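You operate a simulated robot arm through the tools that you are given. There is no shell and no other tool. Be economical: measure what you need, move in short steps, check, and stop when the job is done.

Carry out the task below with a simulated robot arm. There is one attempt and no reset: what you move stays moved.

## Task
Take the blue pad and put it on the teal dish.

Only the result counts: the job must be done as asked and must still hold three seconds after the hand-in. Knocking over, shifting, dropping, spilling or breaking anything else fails it.

## Robot
A 5-joint arm with a two-finger parallel gripper, fixed in place. Base frame: the origin is at the foot of the arm, x ahead of it, y to its left, z up; the work surface is at about z = 0. Units: mm, rad, N and s.
With the tool pointing down near the work surface it reaches from about 260 to 680 mm from the base axis. Its first joint turns from -1.152 to 1.152 rad. The tool tilts only in the upright plane through the base axis and itself; it spins freely about its own axis. Payload 2.9 kg.
The TCP is the grasp point between the finger pads, 30 mm short of the fingertips. In the tool frame z runs along the fingers and y along their closing line. The gripper opens to 110 mm. The fingers are 20 mm wide and 10 mm thick; the gripper's body (48 by 112 mm) begins 55 mm behind the TCP.
Orientation is told as [roll, pitch, yaw] about the base's x, y, z axes, in that order, counted from this pose: with the fingers straight down and closing along the base's y, the tool's x points along the base's -x, its y along +y and its z along -z.

## Interface
- The arm moves only by the tool arm_command. Its arguments are lists of equal length, an entry for each row: "gripper": the closure, from 0 (fully open) to 1 (shut); "delta_pos": the shift along the tool's x, y, z in mm, a list of three; "twist": the turn about the tool's z in rad. In form: {"gripper": [gripper, ...], "delta_pos": [[x, y, z], ...], "twist": [twist, ...]}. A call has 1 to 8 rows; each row is the pose to reach, as a shift and turn from the pose commanded when the call began, along the tool's axes at that moment. A row lasts 0.2 s, in which the tool goes at most 50 mm and 0.15 rad; a call with a longer step from one row to the next is refused whole, and so is a gripper value outside its range. A pose out of reach is approached as far as the arm can. The call stops where the force on the tool passes 40 N (or 10 N more than at its start, if that is more) or the arm is blocked; 0.2 s more then pass. Each finger travels about 108 mm/s and halts on what it meets, pressing with about 20 N; the grip force reading is that of the motor and also rises with nothing between the fingers. The clock runs only during rows and for 0.2 s after the last one: add rows that repeat a pose to give the fingers time. The reply holds the time, the measured pose of the TCP, the force on the tool along the base axes, the opening and the grip force, in the units named above and with some noise.
- Cameras (640 x 400 px; columns grow to the right, rows downward): "scene" is fixed at [11.9, -438.2, 602]; the picture's right is [0.94, -0.35, 0.00], its down [-0.21, -0.55, -0.81] and it looks along [0.29, 0.76, -0.58] (base axes); focal length 324 px, centre (320, 200). "wrist" rides on the gripper at [72, 17, -103] in the tool frame; the picture's right is [-0.23, 0.97, 0.00], its down [-0.76, -0.18, -0.62] and it looks along [-0.61, -0.14, 0.78] (tool axes); focal length 222 px, centre (320, 200). There is no depth. A picture from a camera that has moved, and an enlarged one, comes with that camera's place and axes in the base frame and with its lens.
- get_image(camera): a new picture of that camera. It takes no simulated time.
- inspect(camera, box): a new picture of the part [left, top, right, bottom] of that camera's present view, enlarged. It takes no simulated time.
- job_done(): hands the job in; it is judged then, once.

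Go step by step. Nothing tells you positions but the pictures and the camera data: compare them with the known pose of the tool, close in by small moves and look again before you grip or let go. The budget is 90 turns and 38 pictures, counting those below and the enlarged ones. Unless the task says otherwise, let go and move clear before handing in, and close with one line.

The tools are called after "Call:" as a command line: name --argument value ..., lists and objects as JSON in quotes. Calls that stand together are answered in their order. arm_command: Moves the arm, as the interface text tells. Its arguments: {"type":"object","properties":{"gripper":{"type":"array"},"delta_pos":{"type":"array"},"twist":{"type":"array"}},"required":["gripper","delta_pos","twist"]} The other tools are called the same way: get_image (camera) takes a picture; inspect (camera, box) takes an enlarged picture of a part of a camera's view; job_done () hands the job in.

At the start:

```text
t: 0.0
position: [331.6, 224.7, 244.0]
tcp_rot: [0.0, -0.001, -0.001]
ft_force: [-0.2, 0.3, 0.1]
width: 110.1
grip_force: 0.0
```

scene: 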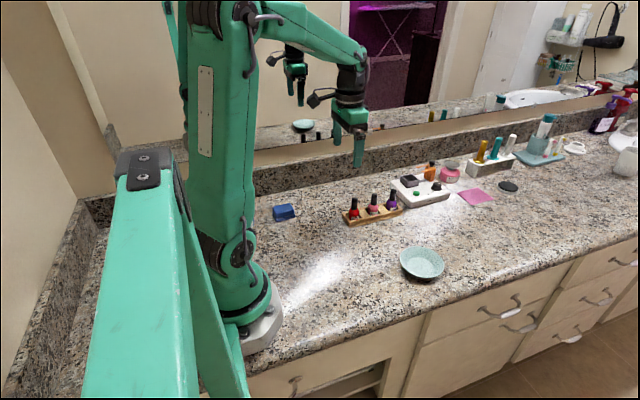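
wrist: 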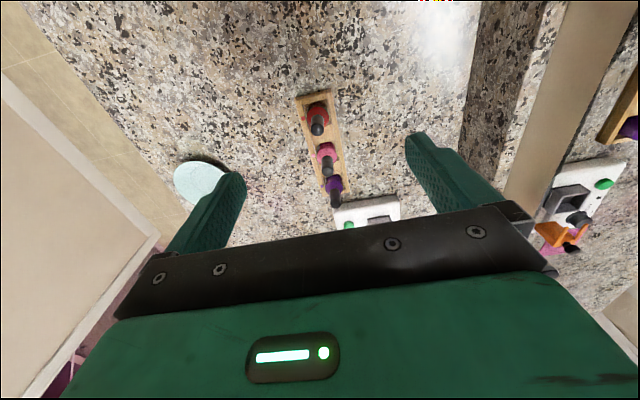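

The blue pad looks to be near (185, 317) and the teal dish near (450, 0). I'll enlarge both before moving.

Call:
inspect --camera "scene" --box '[244, 187, 324, 237]'

Call:
inspect --camera "scene" --box '[342, 160, 502, 290]'

```text
8.00 times, centred on (284, 212) of scene
camera zoom: at [11.9, -438.2, 602.0], right [0.94, -0.35, 0.0], down [-0.21, -0.55, -0.81], along [0.29, 0.76, -0.58], focal length 2589 px, centre (608, 104)
```

zoom: 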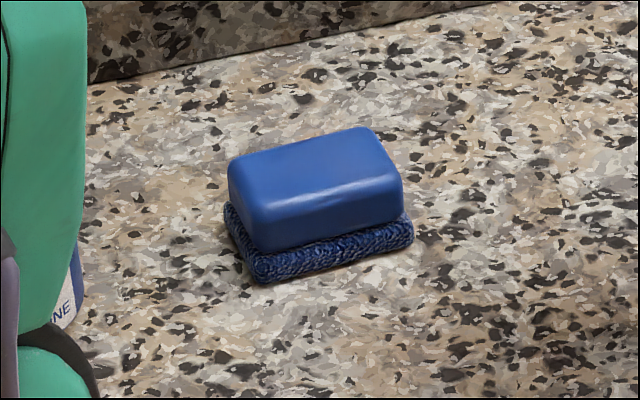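

```text
3.08 times, centred on (422, 225) of scene
camera zoom: at [11.9, -438.2, 602.0], right [0.94, -0.35, 0.0], down [-0.21, -0.55, -0.81], along [0.29, 0.76, -0.58], focal length 996 px, centre (6, 123)
```

zoom: 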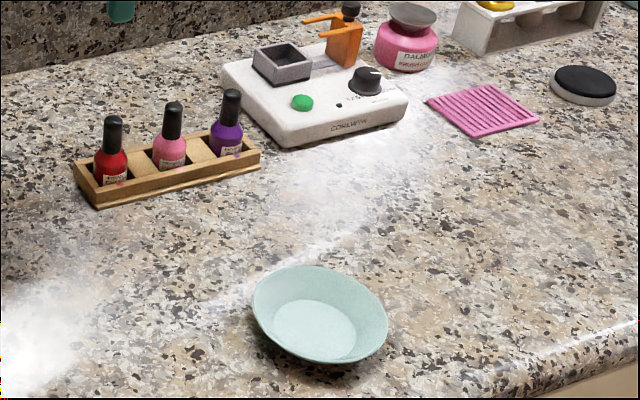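

The pad is a blue block with a woven base, about 60 x 42 mm and nearly square to the base axes, around (182, 312). I'll move above it and look with the wrist camera.

Call:
arm_command --gripper '[0, 0, 0, 0, 0, 0]' --delta_pos '[[25, 14, 15], [50, 29, 30], [75, 43, 45], [100, 58, 60], [125, 72, 75], [150, 87, 90]]' --twist '[0, 0, 0, 0, 0, 0]'

Call:
get_image --camera "wrist"

Call:
get_image --camera "scene"

```text
t: 1.4
position: [181.2, 313.9, 154.7]
tcp_rot: [-0.001, 0.0, 0.0]
ft_force: [-0.4, -0.3, -0.2]
width: 109.9
grip_force: 0.1
```

```text
33 pictures are left
camera wrist: at [109.2, 331.6, 257.0], right [0.23, 0.97, 0.0], down [0.76, -0.18, 0.62], along [0.61, -0.14, -0.78], focal length 222 px, centre (320, 200)
```

wrist: 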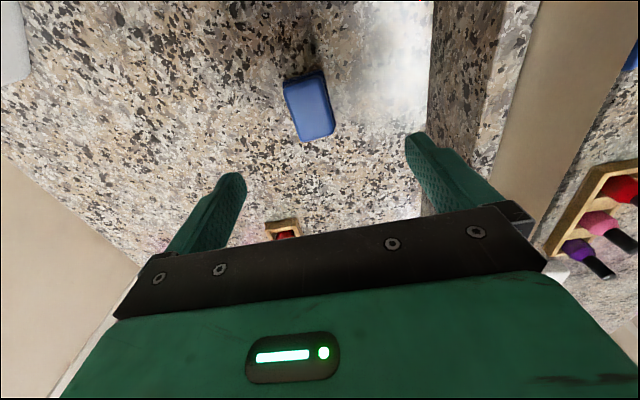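

```text
32 pictures are left
```

scene: 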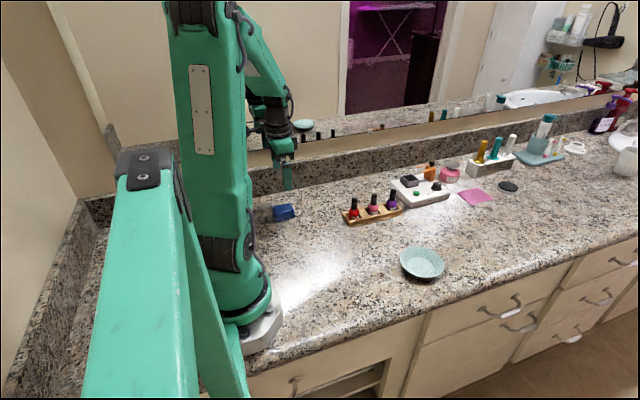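

Call:
inspect --camera "wrist" --box '[260, 55, 360, 155]'

```text
4.00 times, centred on (310, 105) of wrist
camera zoom: at [109.2, 331.6, 257.0], right [0.23, 0.97, 0.0], down [0.76, -0.18, 0.62], along [0.61, -0.14, -0.78], focal length 888 px, centre (360, 580)
```

zoom: 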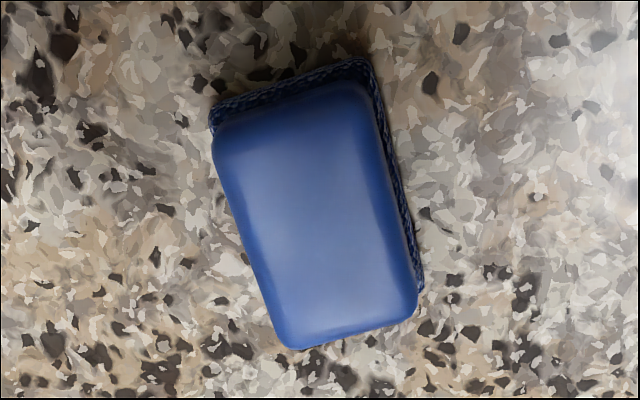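

This is a single scrub pad with foam on a woven base, centred near (175, 307). It is about 39 mm wide along y and about 28 mm high. I'll centre over it, go lower and check.

Call:
arm_command --gripper '[0, 0, 0]' --delta_pos '[[6, -7, 25], [6, -7, 55], [6, -7, 80]]' --twist '[0, 0, 0]'

Call:
get_image --camera "wrist"

Call:
inspect --camera "scene" --box '[234, 160, 334, 222]'

```text
t: 2.2
position: [176.1, 305.2, 73.0]
tcp_rot: [0.001, 0.001, 0.0]
ft_force: [0.6, -0.1, 0.2]
width: 109.9
grip_force: 0.1
```

```text
30 pictures are left
camera wrist: at [104.7, 322.3, 175.9], right [0.23, 0.97, 0.0], down [0.76, -0.18, 0.62], along [0.61, -0.14, -0.78], focal length 222 px, centre (320, 200)
```

wrist: 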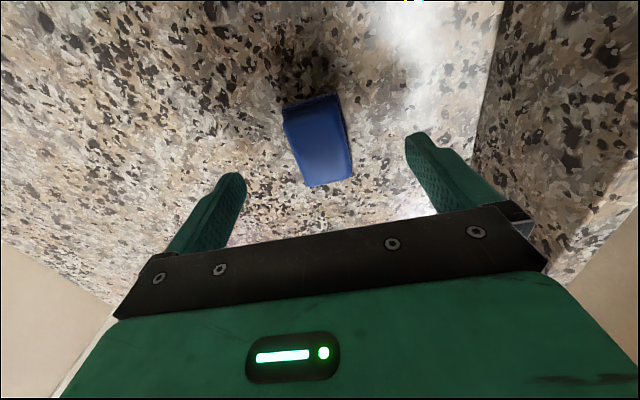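

```text
6.40 times, centred on (284, 191) of scene
camera zoom: at [11.9, -438.3, 602.0], right [0.94, -0.35, 0.0], down [-0.21, -0.55, -0.81], along [0.29, 0.76, -0.58], focal length 2071 px, centre (550, 258)
```

zoom: 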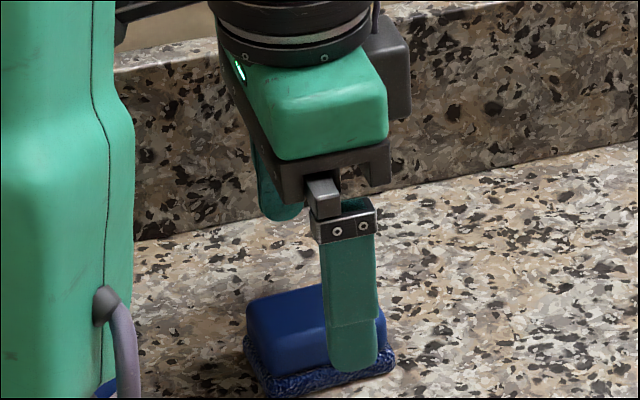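

Both views agree that the pad is centred between the fingers. I'll descend so the fingertips sit about 9 mm above the surface, then close.

Call:
arm_command --gripper '[0, 0, 0.3, 0.6, 1, 1, 1, 1]' --delta_pos '[[0, 2, 17], [0, 2, 34], [0, 2, 34], [0, 2, 34], [0, 2, 34], [0, 2, 34], [0, 2, 34], [0, 2, 34]]' --twist '[0, 0, 0, 0, 0, 0, 0, 0]'

Call:
get_image --camera "wrist"

Call:
inspect --camera "scene" --box '[234, 170, 334, 232]'

```text
t: 4.0
position: [175.4, 308.4, 40.2]
tcp_rot: [0.001, 0.001, -0.002]
ft_force: [0.9, 0.3, -0.1]
width: 43.0
grip_force: 19.9
```

```text
28 pictures are left
camera wrist: at [103.7, 326.0, 141.7], right [0.23, 0.97, 0.0], down [0.76, -0.18, 0.62], along [0.61, -0.14, -0.78], focal length 222 px, centre (320, 200)
```

wrist: 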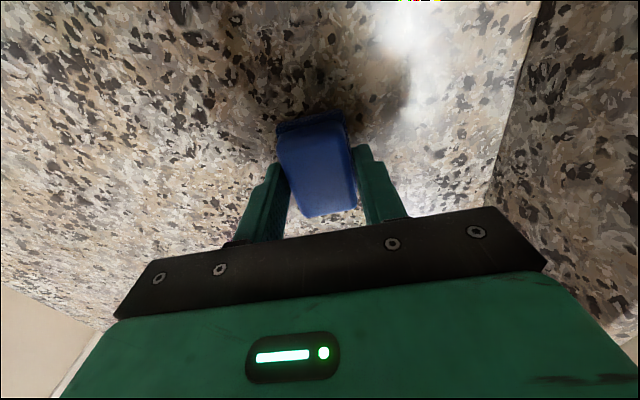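

```text
6.40 times, centred on (284, 201) of scene
camera zoom: at [11.9, -438.2, 602.0], right [0.94, -0.35, 0.0], down [-0.21, -0.55, -0.81], along [0.29, 0.76, -0.58], focal length 2071 px, centre (550, 194)
```

zoom: 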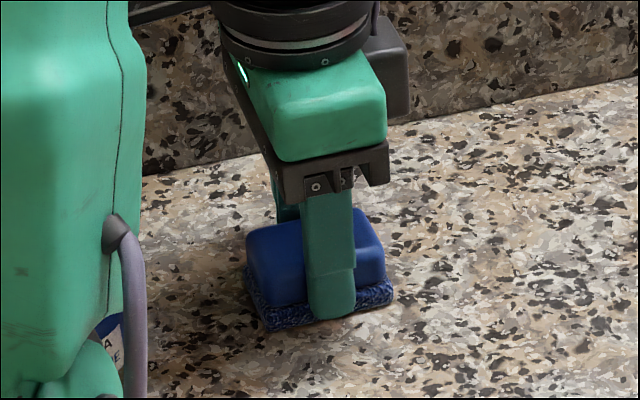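

The grip closed at 43 mm with about 20 N. I'll lift straight up and check that the pad comes as one piece.

Call:
arm_command --gripper '[1, 1, 1, 1, 1, 1]' --delta_pos '[[0, 0, -15], [0, 0, -35], [0, 0, -60], [0, 0, -90], [0, 0, -120], [0, 0, -120]]' --twist '[0, 0, 0, 0, 0, 0]'

Call:
inspect --camera "scene" --box '[224, 130, 344, 230]'

```text
t: 5.4
position: [174.5, 305.8, 160.4]
tcp_rot: [0.001, 0.0, 0.001]
ft_force: [0.6, -0.3, 0.1]
width: 43.2
grip_force: 19.9
```

```text
4.00 times, centred on (284, 180) of scene
camera zoom: at [11.9, -438.3, 602.0], right [0.94, -0.35, 0.0], down [-0.21, -0.55, -0.81], along [0.29, 0.76, -0.58], focal length 1294 px, centre (464, 280)
```

zoom: 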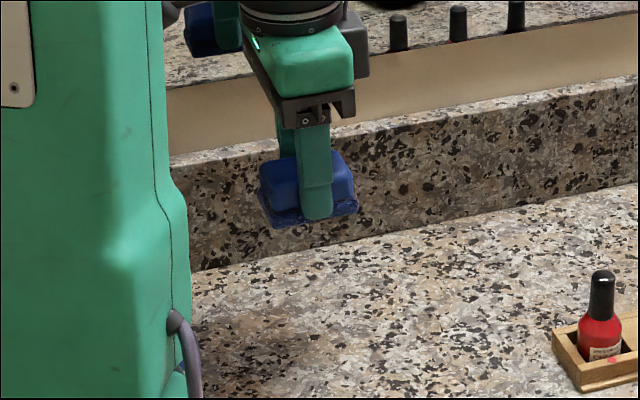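

The whole pad is lifted. I'll carry it towards the dish, stopping short so the wrist camera can see the dish.

Call:
arm_command --gripper '[1, 1, 1, 1, 1, 1, 1, 1]' --delta_pos '[[-10, -19, 0], [-31, -59, 0], [-53, -101, 0], [-75, -143, 0], [-97, -185, 0], [-119, -227, 0], [-141, -269, 0], [-155, -295, 0]]' --twist '[0, 0, 0, 0, 0, 0, 0, 0]'

Call:
get_image --camera "wrist"

Call:
get_image --camera "scene"

```text
t: 7.2
position: [331.2, 12.6, 162.2]
tcp_rot: [0.0, -0.002, -0.001]
ft_force: [0.1, 0.1, -1.1]
width: 42.9
grip_force: 20.2
```

```text
25 pictures are left
camera wrist: at [260.2, 29.8, 263.8], right [0.23, 0.97, 0.0], down [0.76, -0.18, 0.62], along [0.61, -0.14, -0.78], focal length 222 px, centre (320, 200)
```

wrist: 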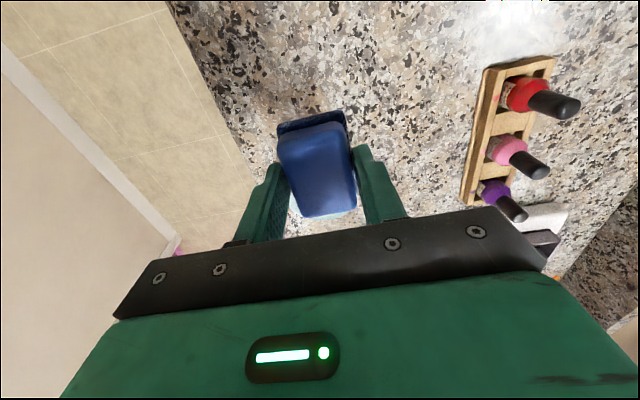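

```text
24 pictures are left
```

scene: 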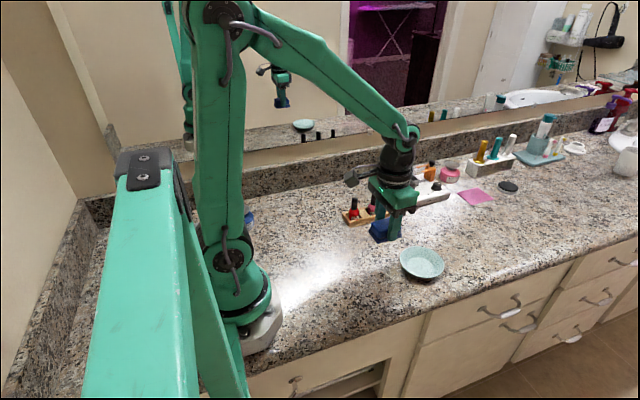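

The pad hides the dish from here. I'll step to the side and a little higher for a clear view of it.

Call:
arm_command --gripper '[1, 1, 1, 1, 1]' --delta_pos '[[-20, 12, -8], [-50, 31, -19], [-80, 50, -30], [-99, 62, -38], [-99, 62, -38]]' --twist '[0, 0, 0, 0, 0]'

Call:
get_image --camera "wrist"

```text
t: 8.4
position: [429.5, 75.0, 197.9]
tcp_rot: [-0.001, -0.001, -0.001]
ft_force: [1.2, 0.2, -0.6]
width: 43.1
grip_force: 19.7
```

```text
23 pictures are left
camera wrist: at [357.7, 92.7, 300.3], right [0.23, 0.97, 0.0], down [0.76, -0.18, 0.62], along [0.61, -0.14, -0.78], focal length 222 px, centre (320, 200)
```

wrist: 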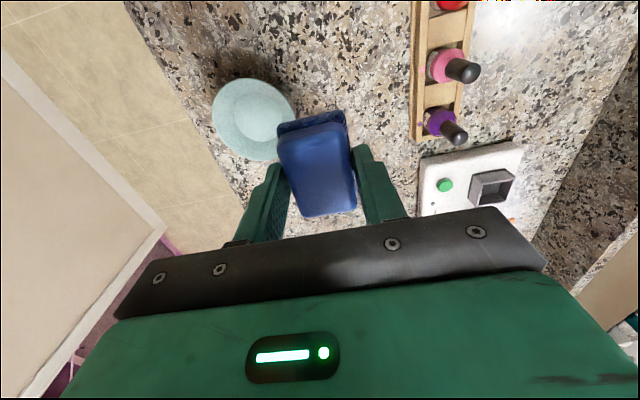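

Call:
inspect --camera "wrist" --box '[180, 60, 308, 180]'

```text
3.33 times, centred on (244, 120) of wrist
camera zoom: at [357.7, 92.7, 300.3], right [0.23, 0.97, 0.0], down [0.76, -0.18, 0.62], along [0.61, -0.14, -0.78], focal length 740 px, centre (573, 467)
```

zoom: 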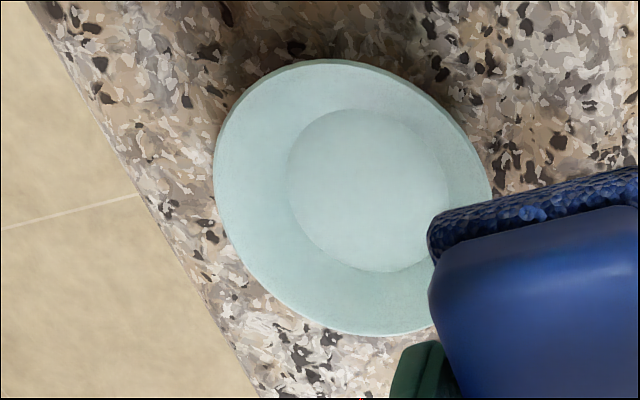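

The dish centre is at about (434, -7), with a floor about 64 mm across and a rim about 104 mm across. I'll move over it and down to z = 110, then check.

Call:
arm_command --gripper '[1, 1, 1, 1, 1, 1]' --delta_pos '[[-2, -20, 5], [-3, -45, 15], [-4, -70, 35], [-5, -82, 60], [-5, -82, 88], [-5, -82, 88]]' --twist '[0, 0, 0, 0, 0, 0]'

Call:
get_image --camera "wrist"

Call:
inspect --camera "scene" --box '[362, 180, 482, 290]'

```text
t: 9.8
position: [435.3, -7.6, 109.3]
tcp_rot: [0.001, 0.0, 0.0]
ft_force: [-1.0, -0.1, -0.5]
width: 43.1
grip_force: 20.1
```

```text
21 pictures are left
camera wrist: at [363.7, 9.0, 212.4], right [0.23, 0.97, 0.0], down [0.76, -0.18, 0.62], along [0.61, -0.14, -0.78], focal length 222 px, centre (320, 200)
```

wrist: 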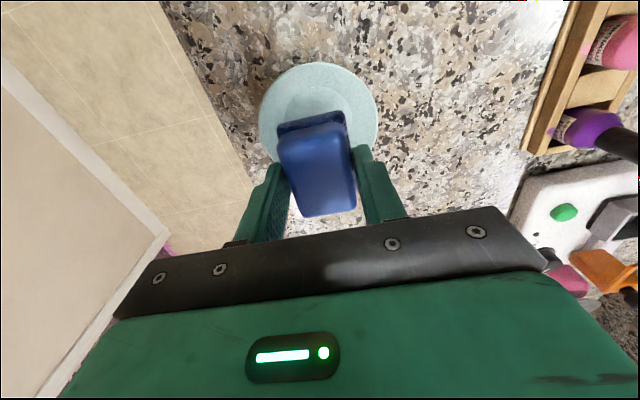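

```text
3.64 times, centred on (422, 235) of scene
camera zoom: at [11.9, -438.3, 602.0], right [0.94, -0.35, 0.0], down [-0.21, -0.55, -0.81], along [0.29, 0.76, -0.58], focal length 1177 px, centre (-51, 73)
```

zoom: 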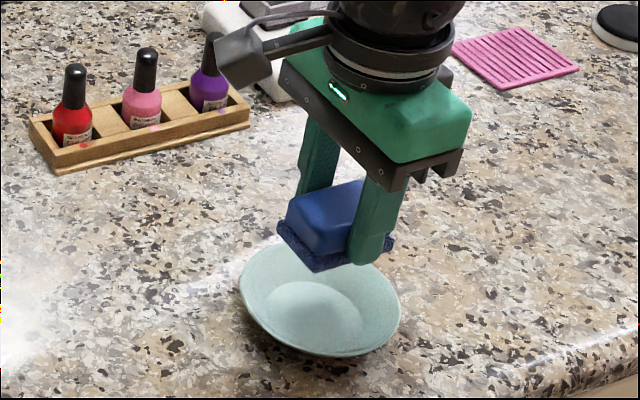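

The pad is nearly over the dish. I'll nudge it about (-2, -3) mm, lower it to just above the rim and look again.

Call:
arm_command --gripper '[1, 1, 1]' --delta_pos '[[3, -3, 15], [3, -3, 32], [3, -3, 32]]' --twist '[0, 0, 0]'

Call:
inspect --camera "wrist" --box '[240, 50, 400, 220]'

Call:
inspect --camera "scene" --box '[382, 220, 462, 290]'

```text
t: 10.6
position: [430.8, -11.9, 78.3]
tcp_rot: [0.0, 0.001, 0.0]
ft_force: [-0.3, -0.6, 0.0]
width: 43.2
grip_force: 20.8
```

```text
2.35 times, centred on (320, 135) of wrist
camera zoom: at [359.6, 6.6, 180.0], right [0.23, 0.97, 0.0], down [0.76, -0.18, 0.62], along [0.61, -0.14, -0.78], focal length 523 px, centre (320, 353)
```

zoom: 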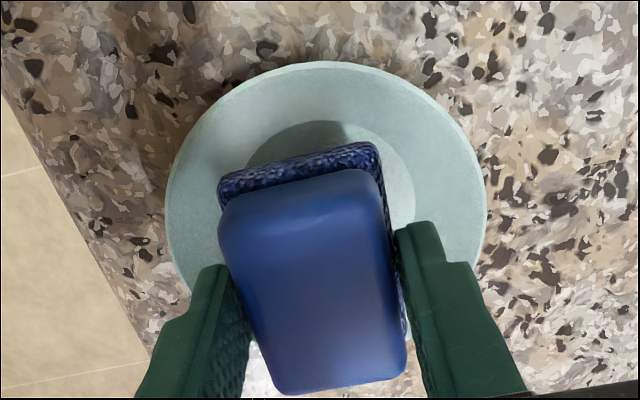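

```text
5.71 times, centred on (422, 255) of scene
camera zoom: at [11.9, -438.2, 602.0], right [0.94, -0.35, 0.0], down [-0.21, -0.55, -0.81], along [0.29, 0.76, -0.58], focal length 1849 px, centre (-263, -114)
```

zoom: 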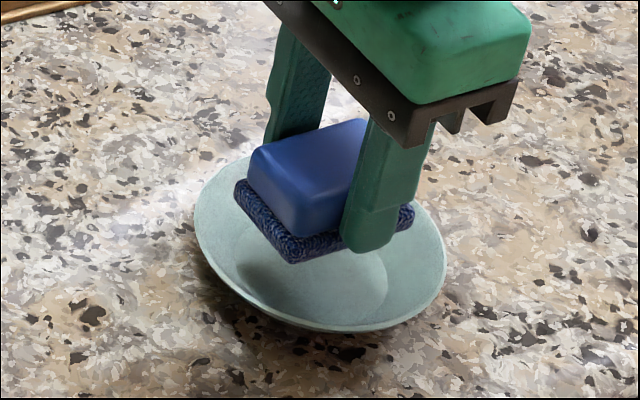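

Both views put the dish centre within about 2 mm of the tool. I'll lower it into the dish slowly.

Call:
arm_command --gripper '[1, 1, 1, 1]' --delta_pos '[[-1, 1, 10], [-1, 1, 20], [-1, 1, 26], [-1, 1, 28]]' --twist '[0, 0, 0, 0]'

Call:
inspect --camera "scene" --box '[382, 220, 462, 290]'

```text
t: 11.6
position: [433.8, -9.6, 51.8]
tcp_rot: [0.0, -0.005, 0.002]
ft_force: [0.5, 6.0, 20.7]
width: 43.2
grip_force: 20.2
```

```text
5.71 times, centred on (422, 255) of scene
camera zoom: at [11.8, -438.2, 602.0], right [0.94, -0.35, 0.0], down [-0.21, -0.55, -0.81], along [0.29, 0.76, -0.58], focal length 1849 px, centre (-263, -114)
```

zoom: 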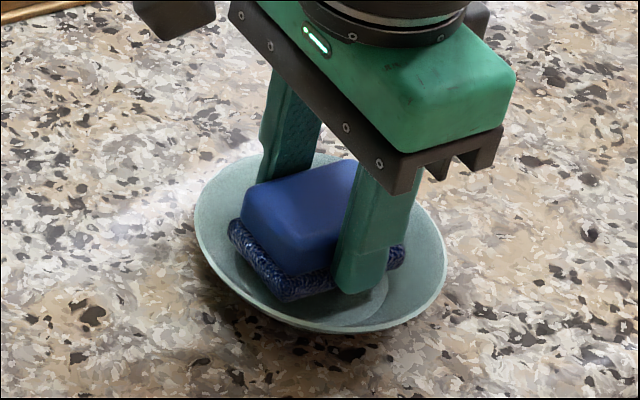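

Contact came early, with 21 N up and 6 N toward +y, so something is touching the wall on the -y side. I'll back up a little, shift +y and try again.

Call:
arm_command --gripper '[1, 1, 1, 1, 1, 1]' --delta_pos '[[0, 0, -6], [0, 3, -6], [0, 3, -6], [0, 3, -3], [0, 3, -1], [0, 3, 0]]' --twist '[0, 0, 0, 0, 0, 0]'

Call:
inspect --camera "wrist" --box '[240, 50, 400, 220]'

```text
t: 13.0
position: [433.0, -6.5, 50.5]
tcp_rot: [0.001, -0.001, -0.003]
ft_force: [-6.8, -7.2, 19.7]
width: 43.0
grip_force: 20.1
```

```text
2.35 times, centred on (320, 135) of wrist
camera zoom: at [361.6, 10.4, 152.9], right [0.23, 0.97, 0.0], down [0.76, -0.18, 0.62], along [0.61, -0.14, -0.78], focal length 523 px, centre (320, 353)
```

zoom: 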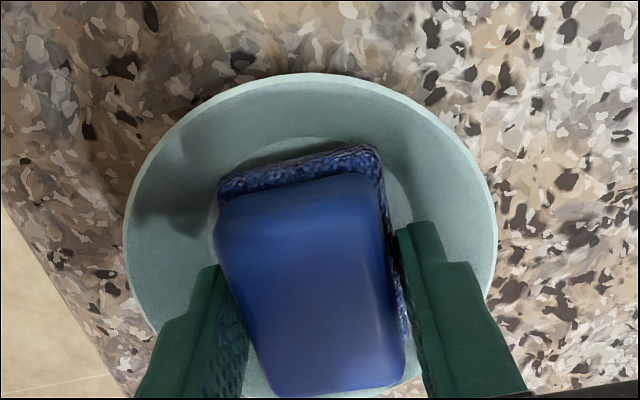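

Now the side forces have reversed, pointing to -x and -y. The right centre is about (430.5, -8), so I'll lift slightly, shift there and lower again.

Call:
arm_command --gripper '[1, 1, 1, 1, 1, 1, 1]' --delta_pos '[[0, 0, -6], [2.5, -1.5, -6], [2.5, -1.5, -6], [2.5, -1.5, -3], [2.5, -1.5, 0], [2.5, -1.5, 1], [2.5, -1.5, 2]]' --twist '[0, 0, 0, 0, 0, 0, 0]'

Call:
inspect --camera "wrist" --box '[240, 50, 400, 220]'

Call:
inspect --camera "scene" --box '[382, 220, 462, 290]'

```text
t: 14.6
position: [433.5, -7.9, 48.8]
tcp_rot: [-0.002, -0.006, 0.0]
ft_force: [4.8, 1.1, 19.9]
width: 42.8
grip_force: 20.0
```

```text
2.35 times, centred on (320, 135) of wrist
camera zoom: at [360.1, 9.1, 151.5], right [0.23, 0.97, 0.0], down [0.76, -0.18, 0.63], along [0.61, -0.14, -0.78], focal length 523 px, centre (320, 353)
```

zoom: 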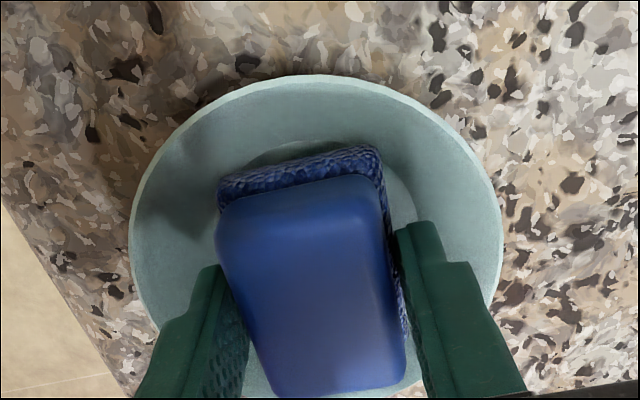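

```text
5.71 times, centred on (422, 255) of scene
camera zoom: at [11.8, -438.2, 602.0], right [0.94, -0.35, 0.0], down [-0.21, -0.55, -0.81], along [0.29, 0.76, -0.58], focal length 1849 px, centre (-263, -114)
```

zoom: 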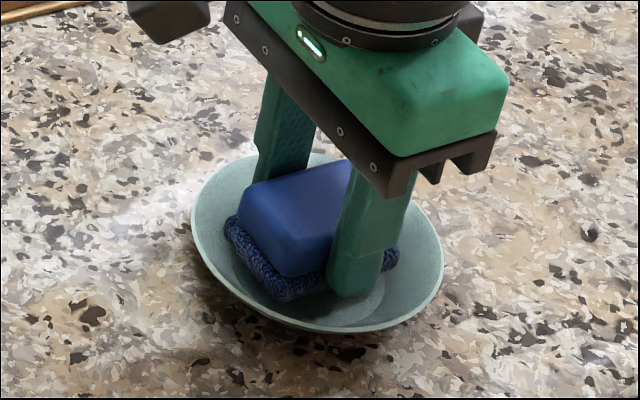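

The pad sits centred at the bottom of the dish, with the side forces nearly balanced. I'll ease the press, open the fingers only slightly to stay clear of the dish wall, and wait.

Call:
arm_command --gripper '[1, 1, 0.56, 0.53, 0.52, 0.52]' --delta_pos '[[0, 0, -1], [0, 0, -1.5], [0, 0, -1.5], [0, 0, -1.5], [0, 0, -1.5], [0, 0, -1.5]]' --twist '[0, 0, 0, 0, 0, 0]'

Call:
inspect --camera "wrist" --box '[240, 50, 400, 220]'

```text
t: 16.0
position: [430.9, -9.4, 49.4]
tcp_rot: [-0.003, 0.001, 0.0]
ft_force: [-0.3, -0.7, 0.0]
width: 53.0
grip_force: 0.1
```

```text
2.35 times, centred on (320, 135) of wrist
camera zoom: at [359.3, 9.2, 151.7], right [0.23, 0.97, 0.0], down [0.76, -0.18, 0.62], along [0.61, -0.14, -0.78], focal length 523 px, centre (320, 353)
```

zoom: 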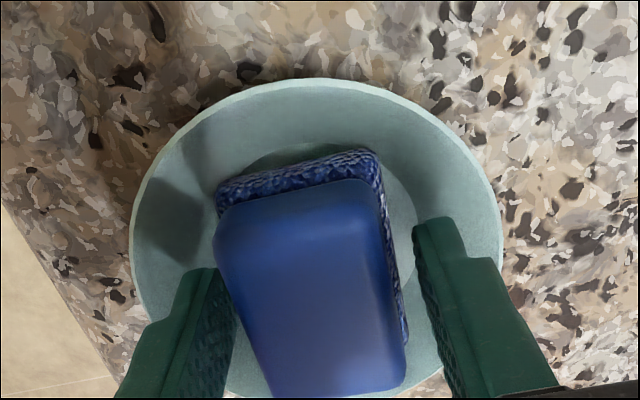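

The pad is released with no force on the tool. I'll shift 1.5 mm to even the gaps, then lift straight up.

Call:
arm_command --gripper '[0.52, 0.52, 0.52, 0.52, 0.52, 0.52]' --delta_pos '[[0, -1.5, 0], [0, -1.5, -10], [0, -1.5, -30], [0, -1.5, -60], [0, -1.5, -100], [0, -1.5, -130]]' --twist '[0, 0, 0, 0, 0, 0]'

Call:
inspect --camera "scene" --box '[372, 210, 472, 290]'

Call:
get_image --camera "wrist"

```text
t: 17.4
position: [429.4, -11.5, 179.1]
tcp_rot: [-0.001, 0.001, 0.001]
ft_force: [-0.5, 0.3, 0.3]
width: 52.9
grip_force: 0.1
```

```text
5.00 times, centred on (422, 250) of scene
camera zoom: at [11.9, -438.2, 602.0], right [0.94, -0.35, 0.0], down [-0.21, -0.55, -0.81], along [0.29, 0.76, -0.58], focal length 1618 px, centre (-190, -50)
```

zoom: 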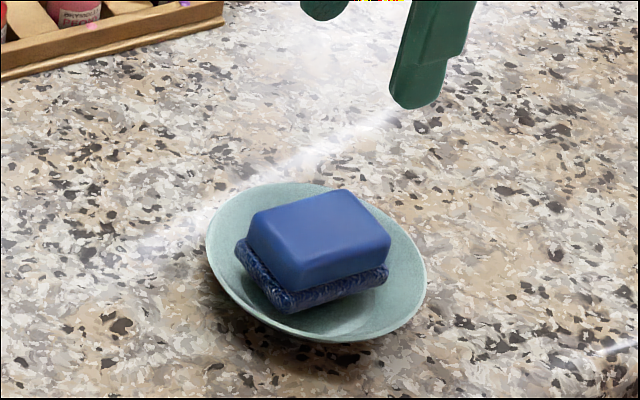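

```text
11 pictures are left
camera wrist: at [358.8, 6.8, 283.1], right [0.23, 0.97, 0.0], down [0.76, -0.18, 0.62], along [0.61, -0.14, -0.78], focal length 222 px, centre (320, 200)
```

wrist: 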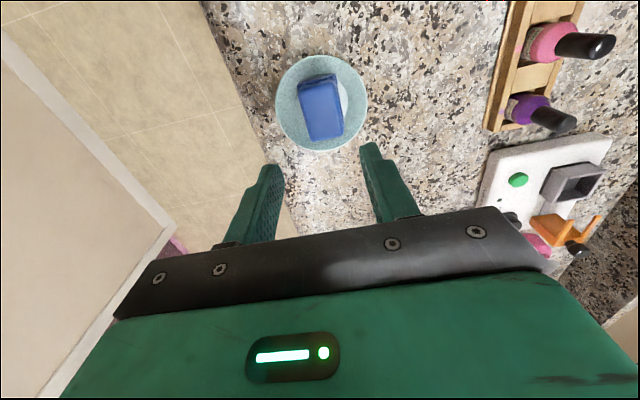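

The pad rests in the dish, the dish stands where it was to within a millimetre or two, and the gripper is clear. I'm handing in.

Call:
job_done

```text
The job is handed in.
```

The blue pad is on the teal dish, released, with the arm clear; the dish moved by about 1 mm while I seated the pad, and nothing else was touched.
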